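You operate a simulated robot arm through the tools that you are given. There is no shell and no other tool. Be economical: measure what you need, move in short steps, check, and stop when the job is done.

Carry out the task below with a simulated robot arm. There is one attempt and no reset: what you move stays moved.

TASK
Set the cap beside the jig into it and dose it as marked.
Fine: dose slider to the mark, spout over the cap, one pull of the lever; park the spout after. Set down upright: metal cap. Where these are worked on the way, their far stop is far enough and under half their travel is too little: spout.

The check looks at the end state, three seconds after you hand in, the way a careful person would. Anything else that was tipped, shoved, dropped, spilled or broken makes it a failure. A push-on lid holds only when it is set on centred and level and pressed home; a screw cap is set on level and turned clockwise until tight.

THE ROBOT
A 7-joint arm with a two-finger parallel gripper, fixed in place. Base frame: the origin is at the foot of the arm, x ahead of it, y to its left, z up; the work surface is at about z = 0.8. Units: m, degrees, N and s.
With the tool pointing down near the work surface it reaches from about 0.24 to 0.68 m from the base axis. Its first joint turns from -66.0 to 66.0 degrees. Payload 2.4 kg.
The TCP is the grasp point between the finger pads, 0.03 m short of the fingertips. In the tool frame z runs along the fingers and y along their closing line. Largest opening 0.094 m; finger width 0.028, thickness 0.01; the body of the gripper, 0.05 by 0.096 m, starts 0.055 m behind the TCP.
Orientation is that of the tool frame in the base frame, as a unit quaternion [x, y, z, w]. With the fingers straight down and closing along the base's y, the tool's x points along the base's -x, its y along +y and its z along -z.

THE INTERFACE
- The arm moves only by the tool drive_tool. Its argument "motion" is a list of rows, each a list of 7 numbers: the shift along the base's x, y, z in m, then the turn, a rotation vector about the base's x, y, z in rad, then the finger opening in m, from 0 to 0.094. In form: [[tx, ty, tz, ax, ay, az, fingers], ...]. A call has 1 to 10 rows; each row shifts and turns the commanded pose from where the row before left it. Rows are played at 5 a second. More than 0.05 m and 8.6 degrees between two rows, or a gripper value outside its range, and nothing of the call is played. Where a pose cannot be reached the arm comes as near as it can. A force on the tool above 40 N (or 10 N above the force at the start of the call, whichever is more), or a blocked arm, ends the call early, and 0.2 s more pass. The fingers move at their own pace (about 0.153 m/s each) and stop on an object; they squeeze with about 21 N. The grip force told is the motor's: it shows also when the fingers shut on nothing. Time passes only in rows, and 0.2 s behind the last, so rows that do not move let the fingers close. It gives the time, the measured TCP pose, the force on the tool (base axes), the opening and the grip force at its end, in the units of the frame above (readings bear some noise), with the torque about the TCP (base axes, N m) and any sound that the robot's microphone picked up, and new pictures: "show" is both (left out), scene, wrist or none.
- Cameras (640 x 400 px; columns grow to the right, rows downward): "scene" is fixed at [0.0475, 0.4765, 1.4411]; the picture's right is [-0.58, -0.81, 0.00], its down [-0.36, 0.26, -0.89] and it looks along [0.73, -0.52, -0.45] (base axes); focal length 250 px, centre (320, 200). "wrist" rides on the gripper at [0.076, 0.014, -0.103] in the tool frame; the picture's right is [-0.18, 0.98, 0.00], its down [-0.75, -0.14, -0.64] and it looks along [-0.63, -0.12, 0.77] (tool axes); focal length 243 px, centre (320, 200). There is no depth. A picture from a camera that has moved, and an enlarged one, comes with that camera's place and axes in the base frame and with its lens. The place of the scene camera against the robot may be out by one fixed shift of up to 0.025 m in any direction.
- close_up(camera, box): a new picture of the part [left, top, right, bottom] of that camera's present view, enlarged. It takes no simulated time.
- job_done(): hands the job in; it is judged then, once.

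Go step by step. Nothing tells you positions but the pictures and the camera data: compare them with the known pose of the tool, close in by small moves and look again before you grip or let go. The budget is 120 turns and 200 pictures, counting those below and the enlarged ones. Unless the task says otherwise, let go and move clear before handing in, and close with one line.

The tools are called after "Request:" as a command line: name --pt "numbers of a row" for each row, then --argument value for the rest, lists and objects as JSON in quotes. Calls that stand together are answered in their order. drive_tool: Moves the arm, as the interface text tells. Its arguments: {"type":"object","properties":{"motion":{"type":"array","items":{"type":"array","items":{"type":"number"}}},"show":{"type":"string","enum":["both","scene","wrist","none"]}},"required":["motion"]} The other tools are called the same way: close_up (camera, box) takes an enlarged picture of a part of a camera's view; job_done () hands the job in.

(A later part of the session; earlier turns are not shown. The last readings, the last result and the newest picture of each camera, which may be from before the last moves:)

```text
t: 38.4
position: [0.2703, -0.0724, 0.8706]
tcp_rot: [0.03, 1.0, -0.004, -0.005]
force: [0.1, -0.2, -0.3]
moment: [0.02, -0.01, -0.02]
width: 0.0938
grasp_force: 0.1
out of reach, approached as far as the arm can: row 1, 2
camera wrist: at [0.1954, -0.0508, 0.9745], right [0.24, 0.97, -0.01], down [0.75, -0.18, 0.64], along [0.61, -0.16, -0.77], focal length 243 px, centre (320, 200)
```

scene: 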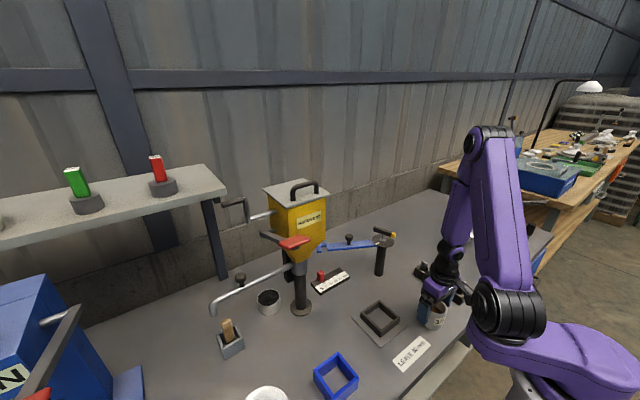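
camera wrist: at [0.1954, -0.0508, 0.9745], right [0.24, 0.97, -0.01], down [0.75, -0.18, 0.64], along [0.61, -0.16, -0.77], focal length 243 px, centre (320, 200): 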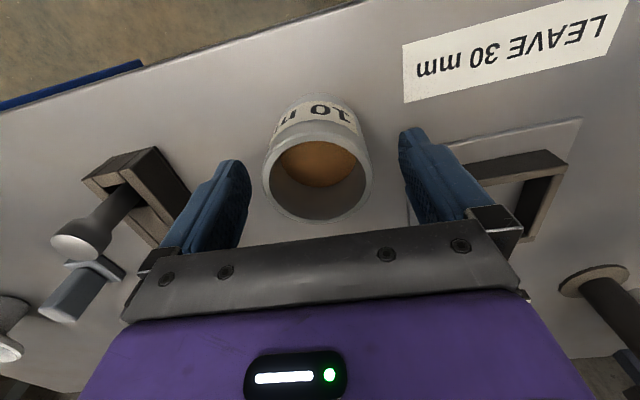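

Now vertical and straddling the cap. I'll make a small correction and close.

Request:
drive_tool --pt "-0.004 0.002 -0.008 0 0 0 0.094" --pt "0 0 0 0 0 0 0.08" --pt "0 0 0 0 0 0 0.066" --pt "0 0 0 0 0 0 0.055" --pt "0 0 0 0 0 0 0.055" --show "wrist"

```text
t: 39.6
position: [0.2659, -0.0682, 0.8612]
tcp_rot: [0.029, 1.0, -0.003, -0.005]
force: [0.3, -0.5, 2.2]
moment: [0.05, -0.09, 0.05]
width: 0.0624
grasp_force: 20.4
camera wrist: at [0.1919, -0.0479, 0.9666], right [0.24, 0.97, -0.01], down [0.75, -0.18, 0.64], along [0.61, -0.16, -0.77], focal length 243 px, centre (320, 200)
```

wrist: 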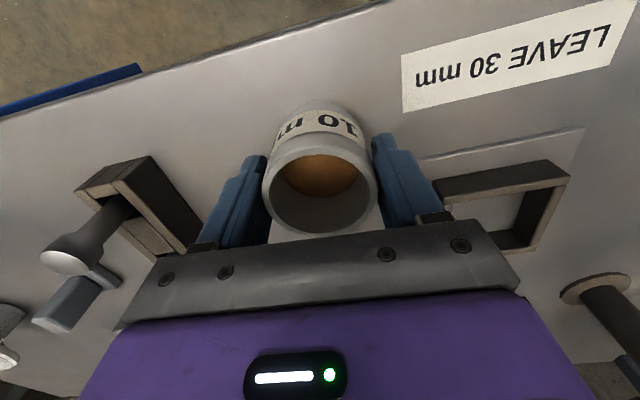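

The cap is gripped (62 mm). I'll lift it 40 mm and look.

Request:
drive_tool --pt "0 0 0.01 0 0 0 0.055" --pt "0 0 0.015 0 0 0 0.055" --pt "0.0 0 0.015 0 0 0 0.055" --pt "0.01 0 0 0 0 0 0.055" --pt "0 0 0 0 0 0 0.055"

```text
t: 40.8
position: [0.2668, -0.074, 0.8918]
tcp_rot: [0.03, 0.999, -0.017, -0.01]
force: [1.0, 0.2, -3.4]
moment: [0.01, 0.0, -0.02]
width: 0.0624
grasp_force: 21.6
out of reach, approached as far as the arm can: row 2, 3, 4
camera wrist: at [0.1945, -0.0505, 0.9969], right [0.24, 0.97, -0.04], down [0.76, -0.16, 0.63], along [0.61, -0.18, -0.77], focal length 243 px, centre (320, 200)
```

scene: 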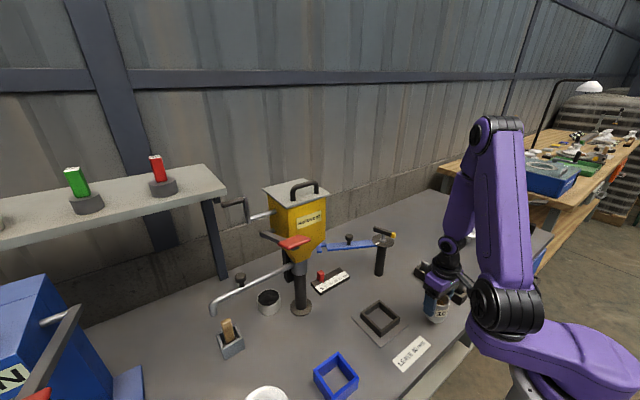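
wrist: 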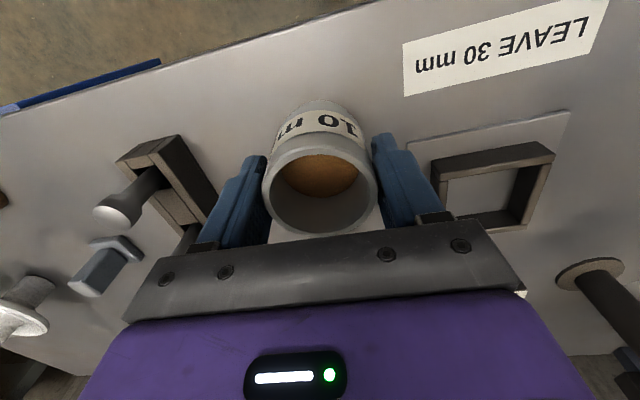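

The lift stopped at about 30 mm because of the wrist limit. I'll lean very slightly forward to free it, rise a bit and carry the cap toward the jig.

Request:
drive_tool --pt "0.01 0.01 0.01 0.033 -0.06 0 0.055" --pt "0.02 0.02 0.01 0 -0.03 0 0.055" --pt "0.0 0.0 0 0 0 0 0.055" --show "none"

```text
t: 41.6
position: [0.2874, -0.0511, 0.9074]
tcp_rot: [0.031, 0.999, -0.006, 0.009]
force: [-0.7, 0.0, -3.0]
moment: [0.01, 0.0, -0.02]
width: 0.0626
grasp_force: 20.9
out of reach, approached as far as the arm can: row 1
```

Request:
drive_tool --pt "0.0245 0.0337 0 0 0 0 0.055" --pt "0.0245 0.0337 0 0 0 0 0.055" --pt "0.0245 0.0337 0 0 0 0 0.055" --pt "0 0 0 0 0 0 0.055"

Request:
close_up --camera "scene" --box '[330, 260, 430, 340]'

Request:
close_up --camera "wrist" --box '[220, 60, 420, 260]'

```text
t: 42.6
position: [0.3615, 0.0508, 0.9042]
tcp_rot: [0.031, 0.999, -0.006, 0.009]
force: [0.1, 0.3, -2.9]
moment: [-0.01, -0.02, 0.01]
width: 0.0621
grasp_force: 20.8
camera wrist: at [0.2843, 0.0719, 1.0071], right [0.24, 0.97, -0.01], down [0.73, -0.18, 0.66], along [0.63, -0.17, -0.75], focal length 243 px, centre (320, 200)
```

scene: 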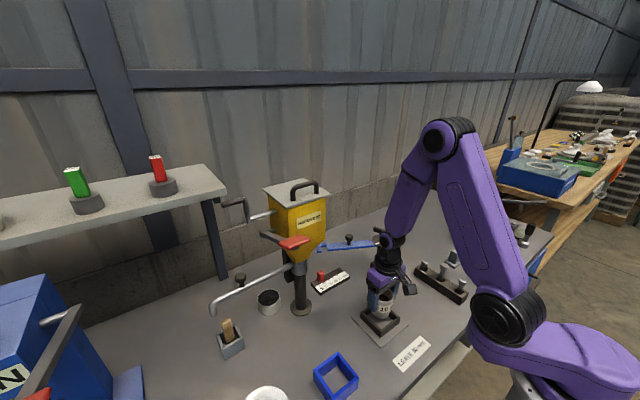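
wrist: 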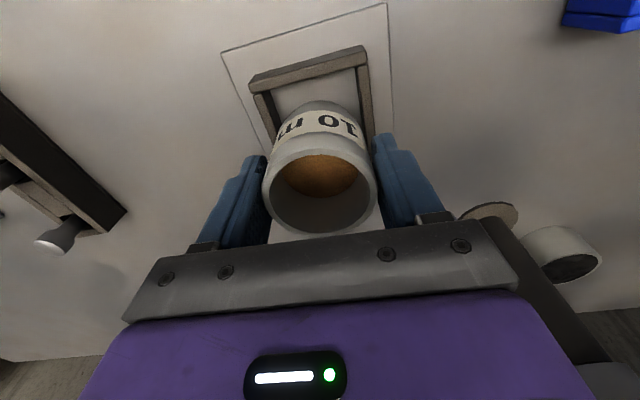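

```text
5.00 times, centred on (380, 300) of scene
camera zoom: at [0.0475, 0.4765, 1.4411], right [-0.58, -0.81, 0.0], down [-0.36, 0.26, -0.89], along [0.73, -0.52, -0.45], focal length 1252 px, centre (20, -300)
```

zoom: 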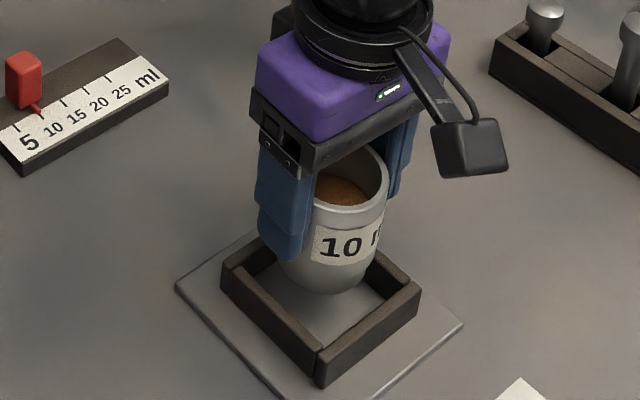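

```text
2.00 times, centred on (320, 160) of wrist
camera zoom: at [0.2843, 0.0719, 1.0071], right [0.24, 0.97, -0.01], down [0.73, -0.18, 0.66], along [0.63, -0.17, -0.75], focal length 485 px, centre (320, 280)
```

zoom: 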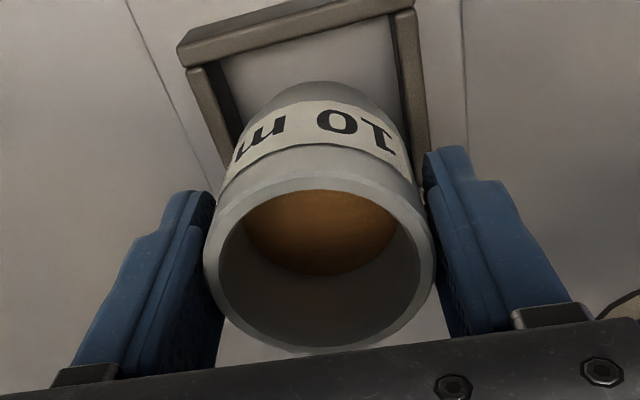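

Measuring the rim, the cap sits about 7 mm ahead of the TCP, while the jig centre is (0.361, 0.050). I'll shift back by 7.5 mm, lower to just above the frame and compare.

Request:
drive_tool --pt "-0.0075 0 0 0 -0.0 0 0.055" --pt "0 0 -0.008 0 0 0 0.055" --pt "0 0 0 0 0 0 0.055" --show "none"

Request:
close_up --camera "scene" --box '[345, 280, 415, 336]'

Request:
close_up --camera "wrist" --box '[220, 40, 420, 260]'

```text
t: 43.4
position: [0.3533, 0.0493, 0.8983]
tcp_rot: [0.03, 0.999, -0.007, 0.009]
force: [-0.1, 0.7, -3.5]
moment: [-0.02, 0.0, -0.03]
width: 0.0623
grasp_force: 20.9
```

```text
7.14 times, centred on (380, 308) of scene
camera zoom: at [0.0475, 0.4765, 1.4411], right [-0.58, -0.81, 0.0], down [-0.36, 0.26, -0.89], along [0.73, -0.52, -0.45], focal length 1789 px, centre (-109, -571)
```

zoom: 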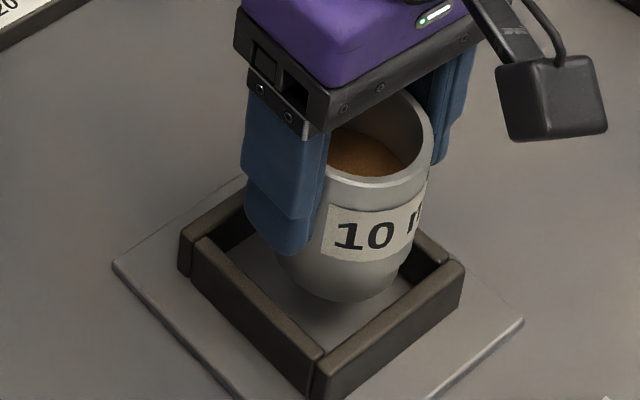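

```text
1.82 times, centred on (320, 150) of wrist
camera zoom: at [0.2768, 0.0709, 0.9998], right [0.24, 0.97, -0.01], down [0.73, -0.18, 0.66], along [0.64, -0.17, -0.75], focal length 441 px, centre (320, 291)
```

zoom: 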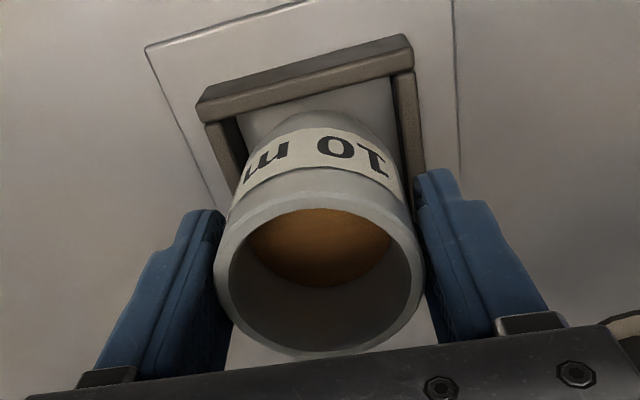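

The frame opening is centred about 3 mm further in +y than the cap. I'll shift by that and lower gently.

Request:
drive_tool --pt "0.001 0.003 0 0 0 0 0.055" --pt "0 0 -0.005 0 0 0 0.055" --pt "0 0 -0.005 0 0 0 0.055" --pt "0 0 0 0 0 0 0.055" --show "none"

Request:
close_up --camera "scene" --box '[345, 280, 415, 336]'

Request:
close_up --camera "wrist" --box '[250, 50, 390, 150]'

```text
t: 44.4
position: [0.3551, 0.0539, 0.8867]
tcp_rot: [0.031, 0.999, -0.006, 0.009]
force: [-1.1, 0.2, -3.2]
moment: [-0.01, 0.01, 0.01]
width: 0.0625
grasp_force: 20.8
```

```text
7.14 times, centred on (380, 308) of scene
camera zoom: at [0.0475, 0.4765, 1.4411], right [-0.58, -0.81, 0.0], down [-0.36, 0.26, -0.89], along [0.73, -0.52, -0.45], focal length 1789 px, centre (-109, -571)
```

zoom: 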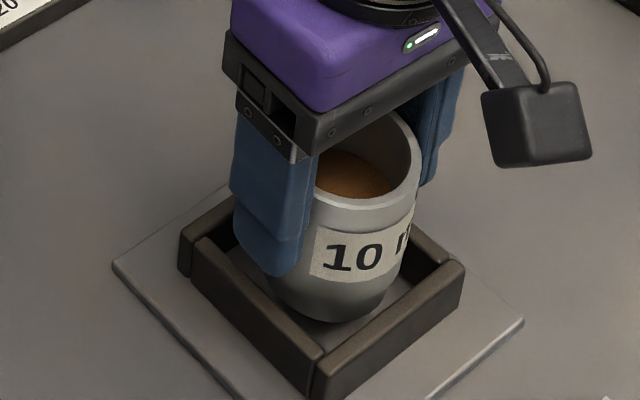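

```text
4.00 times, centred on (320, 100) of wrist
camera zoom: at [0.2779, 0.0745, 0.9896], right [0.24, 0.97, -0.01], down [0.73, -0.18, 0.66], along [0.64, -0.17, -0.75], focal length 970 px, centre (320, 600)
```

zoom: 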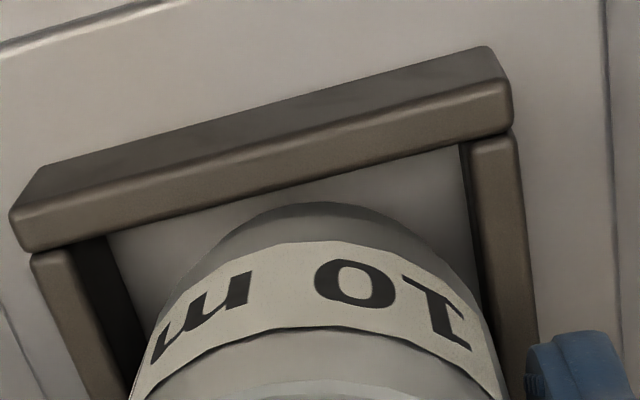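

The cap now looks centred over the opening. I'll lower in small steps and watch the force.

Request:
drive_tool --pt "0 -0.0005 -0.004 0 0 0 0.055" --pt "0 0 -0.004 0 0 0 0.055" --pt "0 0 -0.004 0 0 0 0.055" --pt "0 0 0 0 0 0 0.055" --show "none"

Request:
close_up --camera "scene" --box '[345, 280, 415, 336]'

Request:
close_up --camera "wrist" --box '[250, 50, 390, 150]'

```text
t: 45.4
position: [0.3547, 0.0522, 0.8748]
tcp_rot: [0.031, 0.999, -0.006, 0.01]
force: [4.7, -0.3, -1.9]
moment: [-0.04, -0.19, -0.04]
width: 0.0627
grasp_force: 21.2
```

```text
7.14 times, centred on (380, 308) of scene
camera zoom: at [0.0476, 0.4765, 1.4411], right [-0.58, -0.81, 0.0], down [-0.36, 0.26, -0.89], along [0.73, -0.52, -0.45], focal length 1789 px, centre (-109, -571)
```

zoom: 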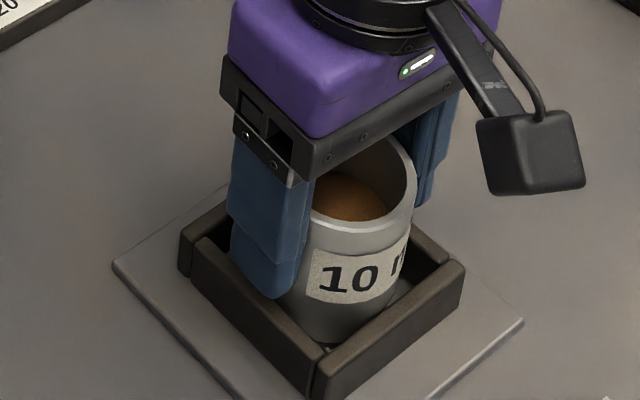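

```text
4.00 times, centred on (320, 100) of wrist
camera zoom: at [0.2777, 0.0745, 0.9769], right [0.24, 0.97, -0.01], down [0.73, -0.18, 0.66], along [0.64, -0.17, -0.75], focal length 970 px, centre (320, 600)
```

zoom: 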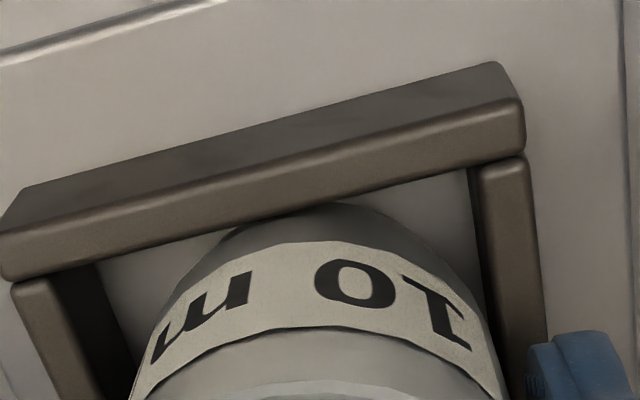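

The cap is in the opening and brushing the near wall. I'll shift +1.5 mm in x and -2 mm in y, then go on down.

Request:
drive_tool --pt "0.0015 -0.002 0 0 0 0 0.055" --pt "0 0 -0.003 0 0 0 0.055" --pt "0 0 -0.003 0 0 0 0.055" --pt "0 0 0 0 0 0 0.055" --show "none"

Request:
close_up --camera "scene" --box '[345, 280, 415, 336]'

Request:
close_up --camera "wrist" --box '[250, 50, 390, 150]'

```text
t: 46.4
position: [0.3546, 0.0513, 0.868]
tcp_rot: [0.03, 0.999, -0.006, 0.008]
force: [5.7, 0.9, -1.1]
moment: [0.01, -0.14, -0.02]
width: 0.0623
grasp_force: 21.1
```

```text
7.14 times, centred on (380, 308) of scene
camera zoom: at [0.0476, 0.4765, 1.4411], right [-0.58, -0.81, 0.0], down [-0.36, 0.26, -0.89], along [0.73, -0.52, -0.45], focal length 1789 px, centre (-109, -571)
```

zoom: 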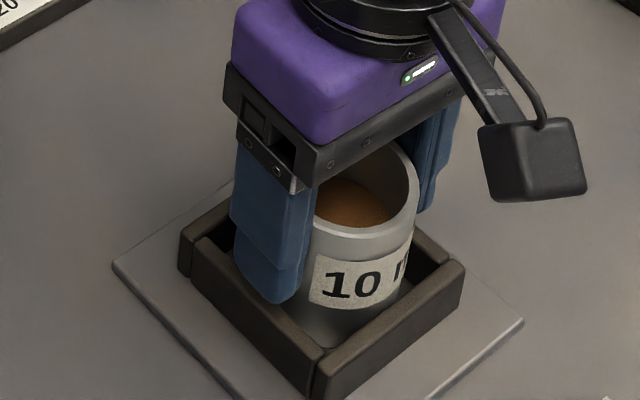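

```text
4.00 times, centred on (320, 100) of wrist
camera zoom: at [0.2782, 0.0718, 0.9716], right [0.24, 0.97, -0.01], down [0.73, -0.18, 0.66], along [0.64, -0.17, -0.75], focal length 970 px, centre (320, 600)
```

zoom: 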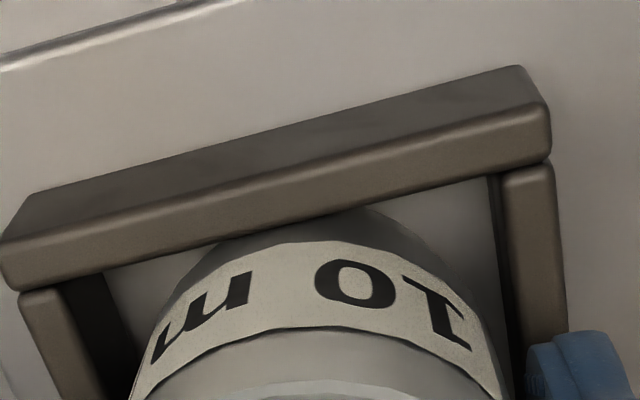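

Request:
drive_tool --pt "0.003 0 0 0 0 0 0.055" --pt "0 0 -0.002 0 0 0 0.055" --pt "0 0 0 0 0 0 0.055" --show "none"

Request:
close_up --camera "wrist" --box '[250, 50, 390, 150]'

```text
t: 47.2
position: [0.3564, 0.0506, 0.8696]
tcp_rot: [0.031, 0.999, -0.007, 0.008]
force: [-1.3, -2.4, 9.5]
moment: [0.08, 0.45, 0.07]
width: 0.0624
grasp_force: 21.1
```

```text
4.00 times, centred on (320, 100) of wrist
camera zoom: at [0.2808, 0.0716, 0.9705], right [0.24, 0.97, -0.01], down [0.73, -0.18, 0.66], along [0.63, -0.17, -0.76], focal length 970 px, centre (320, 600)
```

zoom: 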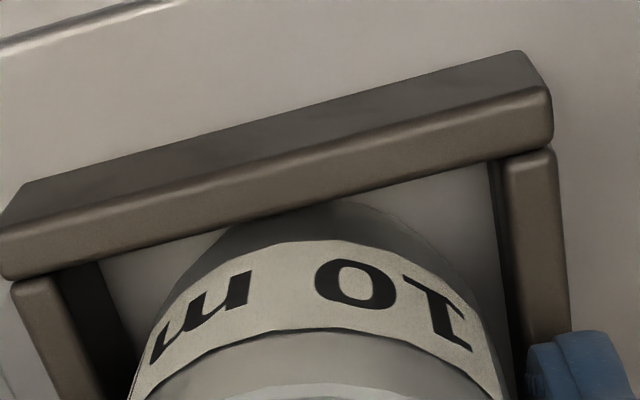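

Floor contact (about 12 N) and no side force, so the cap is seated. I'll open and rise.

Request:
drive_tool --pt "0 0 0 0 0 0 0.075" --pt "0 0 0 0 0 0 0.094" --pt "0 0 0 0 0 0 0.094" --pt "0 0 0.02 0 -0.01 0 0.094" --pt "0 0 0.03 0 -0.04 0 0.094" --pt "-0.02 0 0.03 0 -0.05 0 0.094" --pt "0 0 0 0 0 0 0.094"

Request:
close_up --camera "scene" --box '[345, 280, 415, 336]'

```text
t: 48.8
position: [0.3378, 0.0508, 0.9469]
tcp_rot: [0.031, 0.998, -0.004, 0.058]
force: [-0.2, 0.6, -0.6]
moment: [0.0, 0.01, -0.03]
width: 0.0939
grasp_force: 0.1
camera wrist: at [0.2508, 0.0721, 1.0414], right [0.24, 0.97, 0.02], down [0.66, -0.18, 0.73], along [0.71, -0.17, -0.69], focal length 243 px, centre (320, 200)
```

scene: 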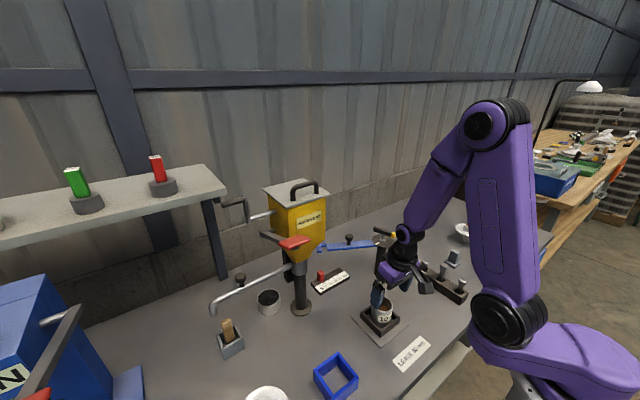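
wrist: 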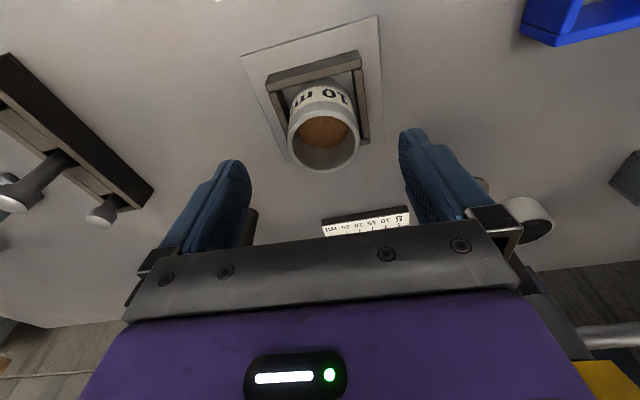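

```text
7.14 times, centred on (380, 308) of scene
camera zoom: at [0.0475, 0.4765, 1.4411], right [-0.58, -0.81, 0.0], down [-0.36, 0.26, -0.89], along [0.73, -0.52, -0.45], focal length 1789 px, centre (-109, -571)
```

zoom: 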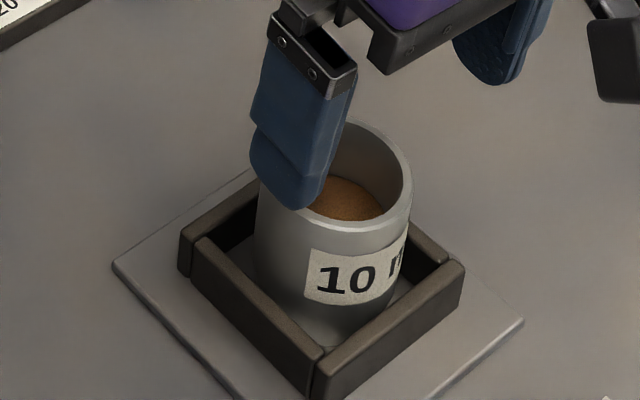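

The cap stands upright inside the jig. Next is the spout: its knob is near (0.524, 0.369, 1.015) and swings about the column at (0.538, 0.209). I'll yaw about 35°, tilt, and get a good view of the spout and lever.

Request:
drive_tool --pt "-0.02 0.01 0.03 0 -0.05 0.0 0.094" --pt "-0.025 0.015 0.03 0 -0.05 0.13 0.094" --pt "-0.02 0.025 0.03 0 0 0.13 0.094" --pt "-0.02 0.03 0.03 0 0 0.13 0.094" --pt "0 0.03 0.02 0 0 0.13 0.094" --pt "0 0.02 0 0.07 -0.1 0 0.094" --pt "0 0 0 0.07 -0.1 0 0.094" --pt "0 0 0 0 0 0 0.094"

```text
t: 50.6
position: [0.2642, 0.1624, 1.1099]
tcp_rot: [-0.22, 0.949, 0.068, 0.216]
force: [0.8, -0.5, 0.4]
moment: [0.01, 0.03, -0.01]
width: 0.0943
grasp_force: 0.1
out of reach, approached as far as the arm can: row 3, 7
camera wrist: at [0.1579, 0.1246, 1.1704], right [-0.29, 0.95, 0.11], down [0.43, 0.02, 0.9], along [0.85, 0.31, -0.42], focal length 243 px, centre (320, 200)
```

scene: 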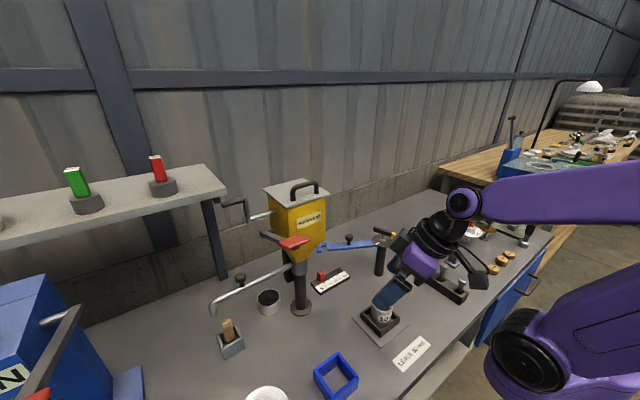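
wrist: 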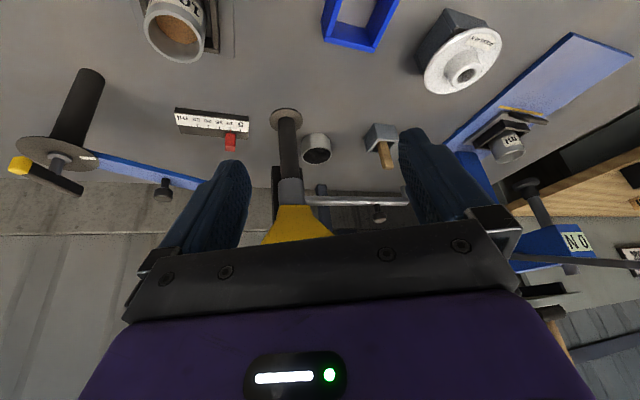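

Request:
close_up --camera "wrist" --box '[250, 90, 430, 240]'

Request:
close_up --camera "scene" --box '[195, 190, 345, 330]'

```text
2.67 times, centred on (340, 165) of wrist
camera zoom: at [0.1579, 0.1246, 1.1704], right [-0.29, 0.95, 0.11], down [0.43, 0.02, 0.9], along [0.85, 0.31, -0.42], focal length 647 px, centre (267, 293)
```

zoom: 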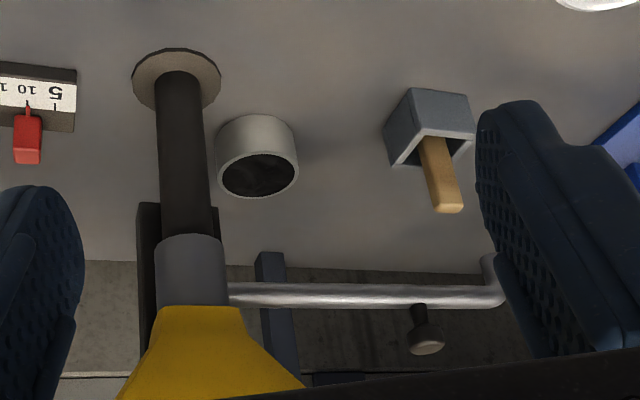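

```text
2.86 times, centred on (270, 260) of scene
camera zoom: at [0.0475, 0.4765, 1.4411], right [-0.58, -0.81, 0.0], down [-0.36, 0.26, -0.89], along [0.73, -0.52, -0.45], focal length 716 px, centre (463, 29)
```

zoom: 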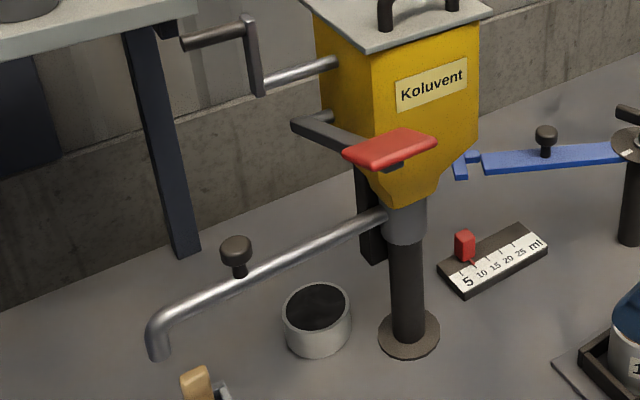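

The geometry is now consistent: column (0.537, 0.210), spout tip (0.531, 0.449, 0.955), knob head (0.527, 0.374, 1.02), lever paddle (0.412, 0.290, 1.16). To stay clear of the paddle I'll approach the knob from the +y side, tilted about 50°; first I'll move sideways.

Request:
drive_tool --pt "-0.005 0.045 0 0 0 -0.1 0.06" --pt "-0.005 0.045 0.005 0 0 -0.1 0.06" --pt "0 0.045 0.005 0 0 -0.1 0.06" --pt "0 0.045 0.005 0 0 -0.1 0.06" --pt "0 0.04 0.0 0 -0.1 -0.1 0.06" --pt "0 0 0 0 -0.12 -0.1 0.06" --pt "0 0 0 0 -0.12 -0.1 0.06" --pt "0 0 0 0 0 0 0.06"

```text
refused: row 6 steps farther than a row can; nothing moved
```

Request:
drive_tool --pt "-0.005 0.045 0 0 0 -0.1 0.06" --pt "-0.005 0.045 0.005 0 0 -0.1 0.06" --pt "0 0.045 0.005 0 0 -0.1 0.06" --pt "0 0.045 0.005 0 0 -0.1 0.06" --pt "0 0.04 0.0 0 -0.1 -0.1 0.06" --pt "0 0 0 0 -0.1 -0.1 0.06" --pt "0 0 0 0 -0.1 -0.1 0.06" --pt "0 0 0 0 -0.05 0 0.06" --pt "0 0 0 0 0 0 0.06"

```text
t: 52.6
position: [0.2542, 0.382, 1.1246]
tcp_rot: [0.116, 0.912, -0.012, 0.394]
force: [-0.8, -0.7, 0.1]
moment: [0.02, -0.02, -0.01]
width: 0.0599
grasp_force: 0.1
camera wrist: at [0.134, 0.4246, 1.1433], right [0.34, 0.92, 0.2], down [0.01, -0.22, 0.98], along [0.94, -0.33, -0.08], focal length 243 px, centre (320, 200)
```

scene: 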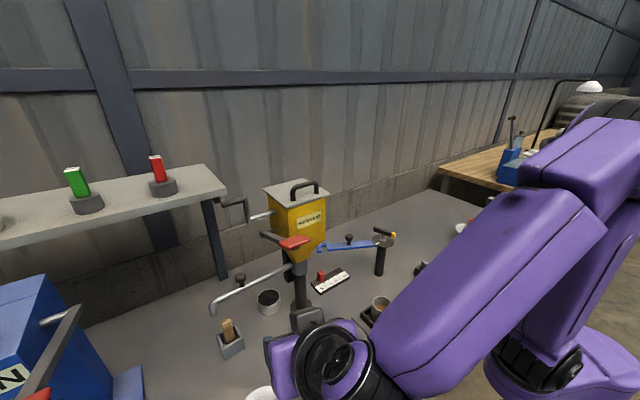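
wrist: 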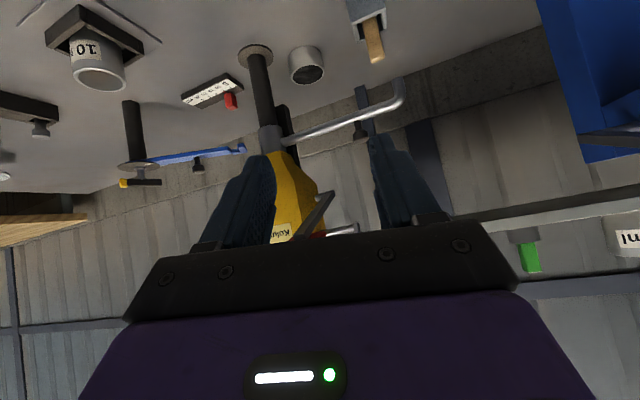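

The tool now points at the spout, tilted 46° with a heading of -9°. I'll zoom in to fix the knob and lever positions.

Request:
close_up --camera "wrist" --box '[240, 60, 430, 250]'

```text
2.11 times, centred on (335, 155) of wrist
camera zoom: at [0.134, 0.4246, 1.1433], right [0.34, 0.92, 0.2], down [0.01, -0.22, 0.98], along [0.94, -0.33, -0.08], focal length 511 px, centre (288, 295)
```

zoom: 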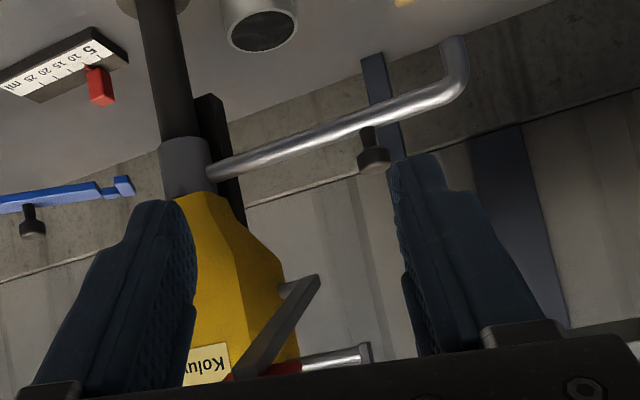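

Request:
drive_tool --pt "0.046 0.003 -0.007 0 0 0 0.06" --pt "0.046 0.003 -0.007 0 0 0 0.06" --pt "0.046 0.003 -0.007 0 0 0 0.06" --pt "0.036 0.0 -0.007 0 0 0 0.06" --pt "0 0 0 0 0 0 0.06"

```text
t: 53.8
position: [0.4302, 0.3914, 1.0969]
tcp_rot: [0.116, 0.912, -0.012, 0.392]
force: [0.0, 1.1, -0.2]
moment: [-0.02, 0.0, 0.02]
width: 0.0601
grasp_force: 0.1
camera wrist: at [0.3091, 0.433, 1.1154], right [0.34, 0.92, 0.2], down [0.01, -0.22, 0.98], along [0.94, -0.33, -0.08], focal length 243 px, centre (320, 200)
```

scene: 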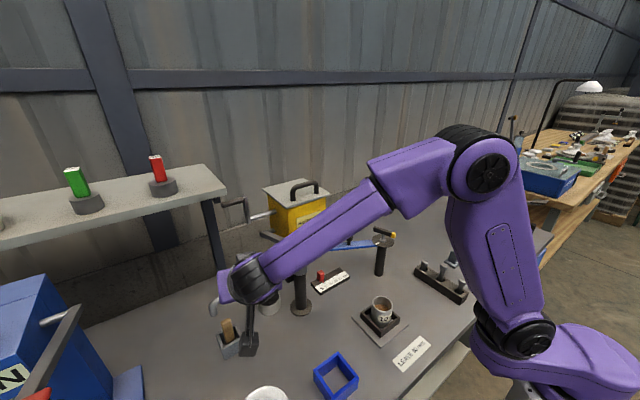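
wrist: 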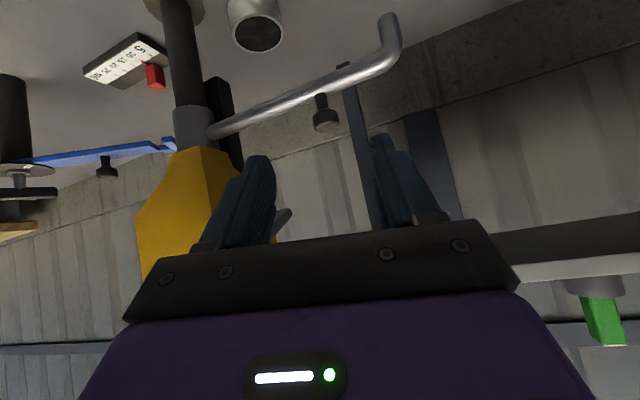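

The knob is confirmed at (0.527, 0.378, 1.021). I'll go in along the finger direction.

Request:
drive_tool --pt "0.028 -0.004 -0.0215 0 0 0 0.06" --pt "0.028 -0.004 -0.0215 0 0 0 0.06" --pt "0.016 -0.002 -0.012 0 0 0 0.06" --pt "0 0 0 0 0 0 0.06"

```text
t: 54.8
position: [0.5011, 0.3832, 1.0415]
tcp_rot: [0.117, 0.912, -0.012, 0.393]
force: [-0.5, -0.1, 0.0]
moment: [-0.01, 0.03, -0.04]
width: 0.0601
grasp_force: 0.1
camera wrist: at [0.3801, 0.4238, 1.0601], right [0.34, 0.92, 0.2], down [0.01, -0.22, 0.98], along [0.94, -0.33, -0.08], focal length 243 px, centre (320, 200)
```

scene: 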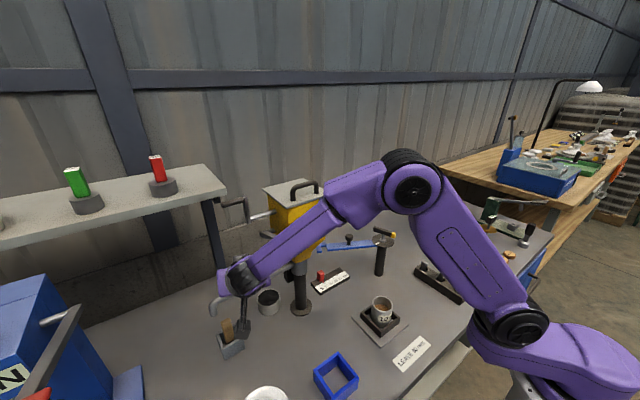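
wrist: 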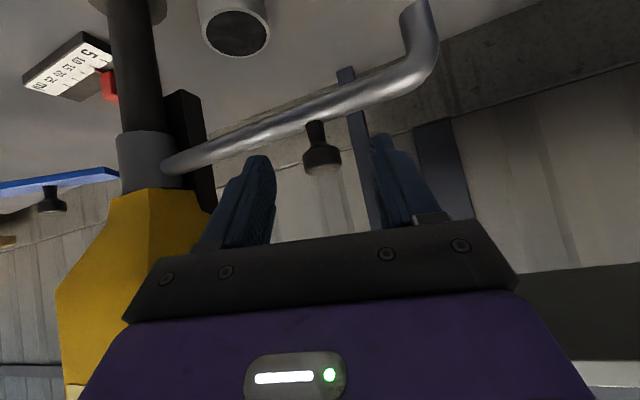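

Fingers straddle the knob. I'll go in 12 mm more and grip.

Request:
drive_tool --pt "0.013 -0.002 -0.01 0 0 0 0.06" --pt "0 0 0 0 0 0 0.03" --pt "0 0 0 0 0 0 0.015" --pt "0 0 0 0 0 0 0.015" --show "wrist"

```text
t: 55.8
position: [0.5127, 0.3797, 1.0308]
tcp_rot: [0.116, 0.912, -0.012, 0.393]
force: [-1.3, -0.7, 1.9]
moment: [-0.45, 0.34, -0.24]
width: 0.0258
grasp_force: 45.4
camera wrist: at [0.3923, 0.4217, 1.0499], right [0.34, 0.92, 0.2], down [0.01, -0.22, 0.98], along [0.94, -0.33, -0.08], focal length 243 px, centre (320, 200)
```

wrist: 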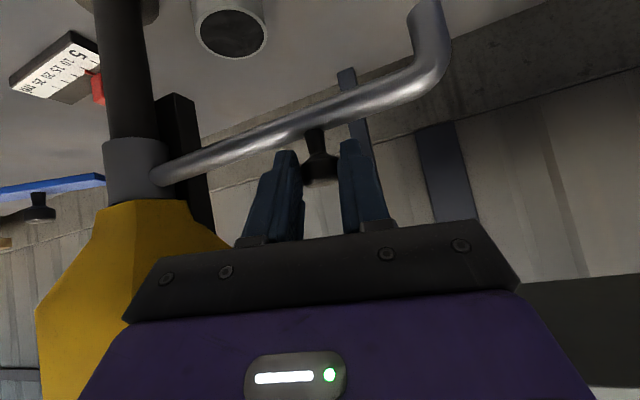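

The knob is gripped. I'll start the swing along the 0.168 m arc about the column with three small steps, checking the forces.

Request:
drive_tool --pt "-0.0134 -0.0013 0 0 0 0 0.015" --pt "-0.0144 -0.0027 0 0 0 0 0.015" --pt "-0.0141 -0.0039 0 0 0 0 0.015" --pt "0 0 0 0 0 0 0.015"

```text
t: 56.8
position: [0.4706, 0.374, 1.0315]
tcp_rot: [0.114, 0.913, -0.01, 0.392]
force: [-0.7, 13.1, -6.7]
moment: [-0.49, -0.14, 0.75]
width: 0.026
grasp_force: 44.7
camera wrist: at [0.3491, 0.4152, 1.0502], right [0.33, 0.92, 0.2], down [0.01, -0.22, 0.98], along [0.94, -0.32, -0.09], focal length 243 px, centre (320, 200)
```

scene: 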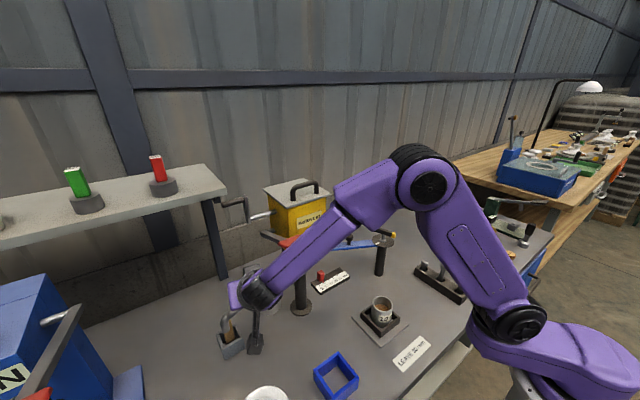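
wrist: 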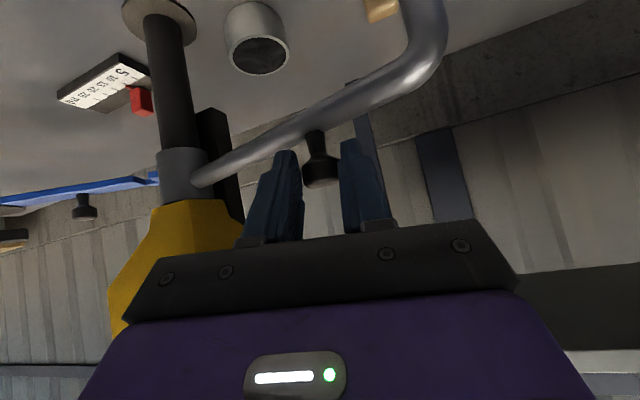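

It swings with about 13 N radial load. I'll bias the path outward slightly and continue.

Request:
drive_tool --pt "-0.0144 -0.003 0 0 0 0 0.015" --pt "-0.0134 -0.0064 0 0 0 0 0.015" --pt "-0.0128 -0.0075 0 0 0 0 0.015" --pt "0 0 0 0 0 0 0.015" --show "none"

```text
t: 57.8
position: [0.43, 0.3579, 1.0306]
tcp_rot: [0.114, 0.913, -0.008, 0.391]
force: [-11.4, 20.9, -2.5]
moment: [0.01, 0.51, 0.59]
width: 0.0262
grasp_force: 45.3
```

Radial load is building, so the circle is a bit larger than I assumed. I'll relax the grip and regrip to centre.

Request:
drive_tool --pt "0 0 0 0 0 0 0.045" --pt "0 0 0 0 0 0 0.045"

Request:
close_up --camera "wrist" --box '[180, 60, 440, 240]'

```text
t: 58.4
position: [0.4322, 0.353, 1.0318]
tcp_rot: [0.118, 0.912, -0.014, 0.393]
force: [-0.4, -0.3, 0.3]
moment: [0.01, 0.02, 0.01]
width: 0.045
grasp_force: 0.1
camera wrist: at [0.3116, 0.3955, 1.0503], right [0.34, 0.92, 0.2], down [0.01, -0.22, 0.98], along [0.94, -0.33, -0.08], focal length 243 px, centre (320, 200)
```

scene: 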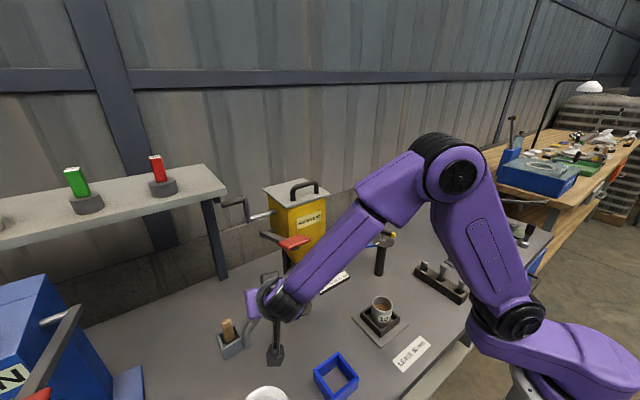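
wrist: 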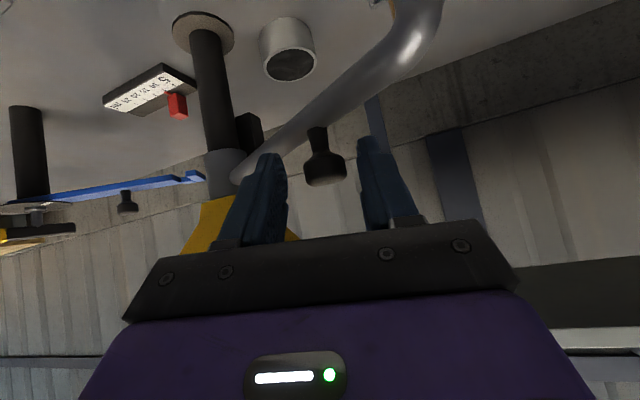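

```text
2.22 times, centred on (310, 150) of wrist
camera zoom: at [0.3116, 0.3955, 1.0503], right [0.34, 0.92, 0.2], down [0.01, -0.22, 0.98], along [0.94, -0.33, -0.08], focal length 539 px, centre (342, 311)
```

zoom: 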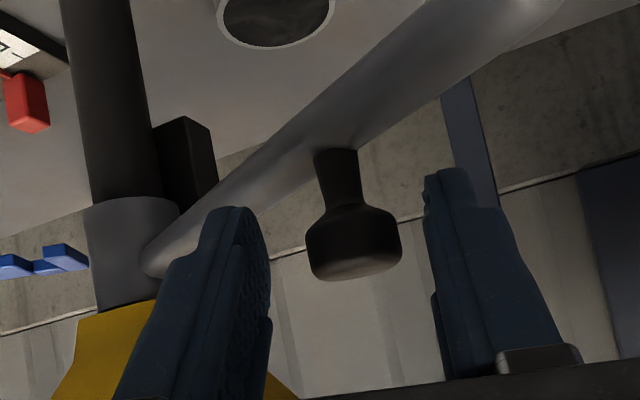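

I'll recentre by 5 mm, regrip, and continue with a refitted circle (centre about (0.529, 0.210), r 0.169).

Request:
drive_tool --pt "0 0.005 0 0 0 0 0.045" --pt "0 0 0 0 0 0 0.015" --pt "0 0 0 0 0 0 0.015" --pt "-0.0124 -0.008 0 0 0 0 0.015" --pt "-0.0117 -0.0089 0 0 0 0 0.015" --pt "-0.0109 -0.01 0 0 0 0 0.015" --pt "0 0 0 0 0 0 0.015" --show "none"

```text
t: 60.0
position: [0.3952, 0.3333, 1.0323]
tcp_rot: [0.116, 0.913, -0.012, 0.392]
force: [5.1, 0.7, -11.3]
moment: [-0.67, -0.5, 0.44]
width: 0.0252
grasp_force: 44.9
```

Low load now. Continuing to about 155° and looking at the lever clearance.

Request:
drive_tool --pt "-0.01 -0.0109 0 0 0 0 0.015" --pt "-0.0089 -0.0117 0 0 0 0 0.015" --pt "-0.008 -0.0124 0 0 0 0 0.015" --pt "-0.0068 -0.0131 0 0 0 0 0.015" --pt "0 0 0 0 0 0 0.015"

```text
t: 61.2
position: [0.3619, 0.2874, 1.0324]
tcp_rot: [0.117, 0.912, -0.012, 0.393]
force: [-10.9, 6.4, -0.7]
moment: [-0.08, 0.22, 0.31]
width: 0.0253
grasp_force: 45.3
camera wrist: at [0.2406, 0.3282, 1.0514], right [0.34, 0.92, 0.2], down [0.01, -0.22, 0.98], along [0.94, -0.33, -0.08], focal length 243 px, centre (320, 200)
```

scene: 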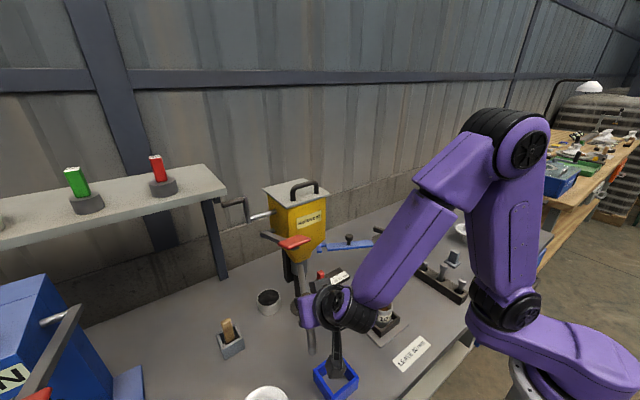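
wrist: 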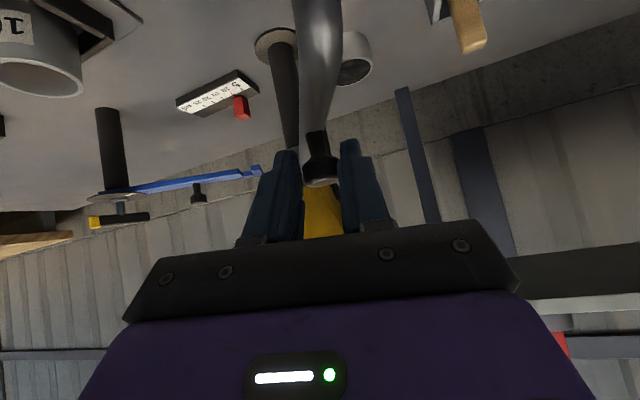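

Clear of the lever. Now the motion is mainly along -y, so I'll loosen to cage the knob and keep swinging.

Request:
drive_tool --pt "0 0 0 0 0 0 0.033" --pt "-0.0069 -0.0161 0 0 0 0 0.033" --pt "-0.0051 -0.0169 0 0 0 0 0.033" --pt "-0.0034 -0.0172 0 0 0 0 0.033" --pt "-0.0015 -0.0175 0 0 0 0 0.033" --pt "0 0 0 0 0 0 0.033"

```text
t: 62.6
position: [0.3456, 0.2178, 1.0332]
tcp_rot: [0.117, 0.912, -0.011, 0.393]
force: [-0.6, 0.4, 0.9]
moment: [0.0, -0.01, -0.01]
width: 0.0329
grasp_force: 0.1
camera wrist: at [0.2243, 0.2602, 1.052], right [0.34, 0.92, 0.2], down [0.01, -0.22, 0.98], along [0.94, -0.33, -0.08], focal length 243 px, centre (320, 200)
```

scene: 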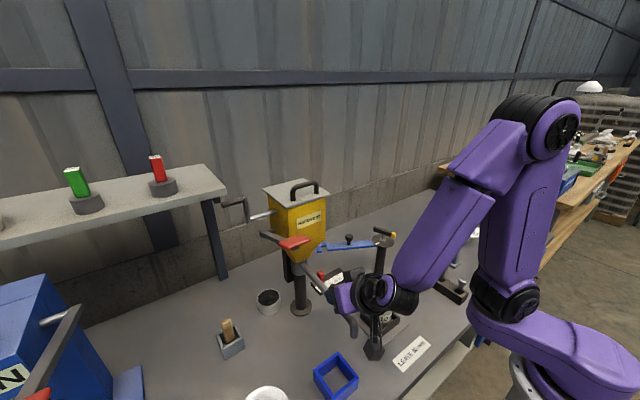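
wrist: 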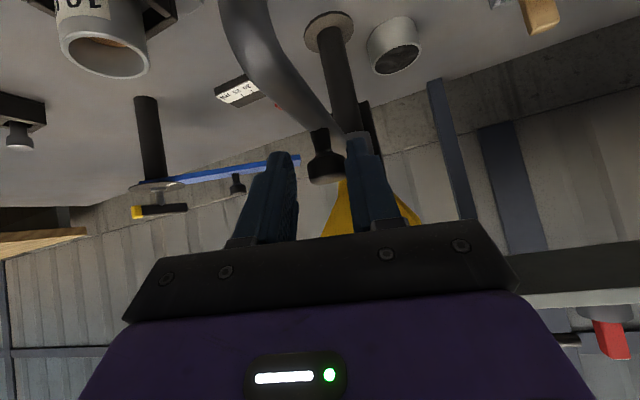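

Request:
drive_tool --pt "0.008 0 0 0 0 0 0.033" --pt "0.0003 -0.0176 0 0 0 0 0.033" --pt "0.0022 -0.0175 0 0 0 0 0.033" --pt "0.0039 -0.0171 0 0 0 0 0.033" --pt "0.0057 -0.0166 0 0 0 0 0.033" --pt "0.0075 -0.016 0 0 0 0 0.033" --pt "0 0 0 0 0 0 0.033"

```text
t: 64.2
position: [0.3725, 0.1321, 1.0325]
tcp_rot: [0.116, 0.912, -0.012, 0.393]
force: [0.0, -0.2, -0.1]
moment: [-0.01, -0.02, 0.01]
width: 0.0329
grasp_force: 0.1
camera wrist: at [0.2517, 0.1739, 1.0508], right [0.34, 0.92, 0.2], down [0.01, -0.22, 0.98], along [0.94, -0.33, -0.08], focal length 243 px, centre (320, 200)
```

scene: 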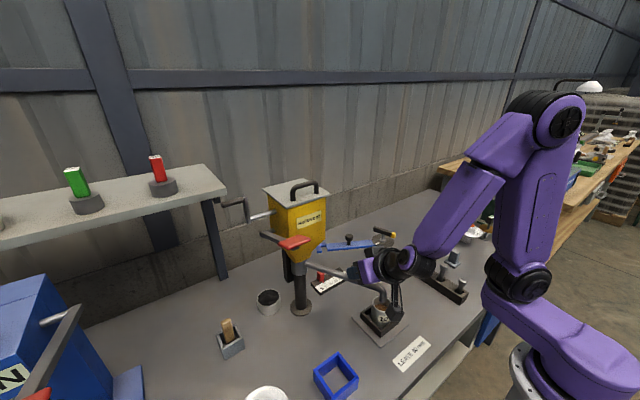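
wrist: 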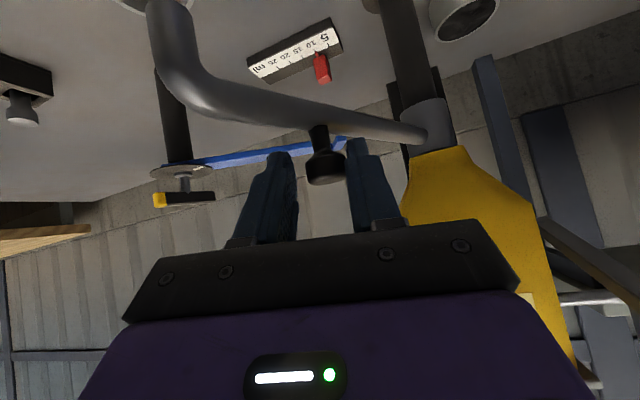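

The spout is close to the cap. Zooming in on the tip against the cap.

Request:
close_up --camera "scene" --box '[340, 260, 430, 340]'

Request:
close_up --camera "wrist" --box '[80, 0, 320, 130]'

```text
5.00 times, centred on (385, 300) of scene
camera zoom: at [0.0475, 0.4765, 1.4411], right [-0.58, -0.81, 0.0], down [-0.36, 0.26, -0.89], along [0.73, -0.52, -0.45], focal length 1252 px, centre (-5, -300)
```

zoom: 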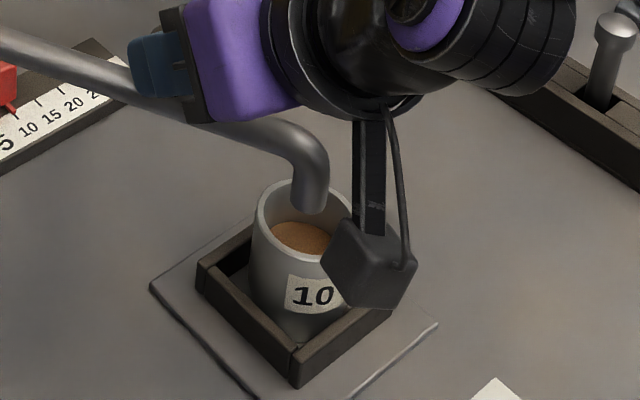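

```text
2.67 times, centred on (200, 65) of wrist
camera zoom: at [0.2517, 0.1739, 1.0508], right [0.34, 0.92, 0.2], down [0.01, -0.22, 0.98], along [0.94, -0.33, -0.08], focal length 647 px, centre (640, 560)
```

zoom: 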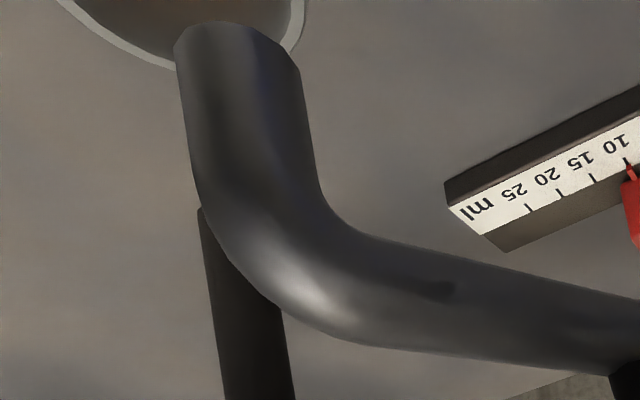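

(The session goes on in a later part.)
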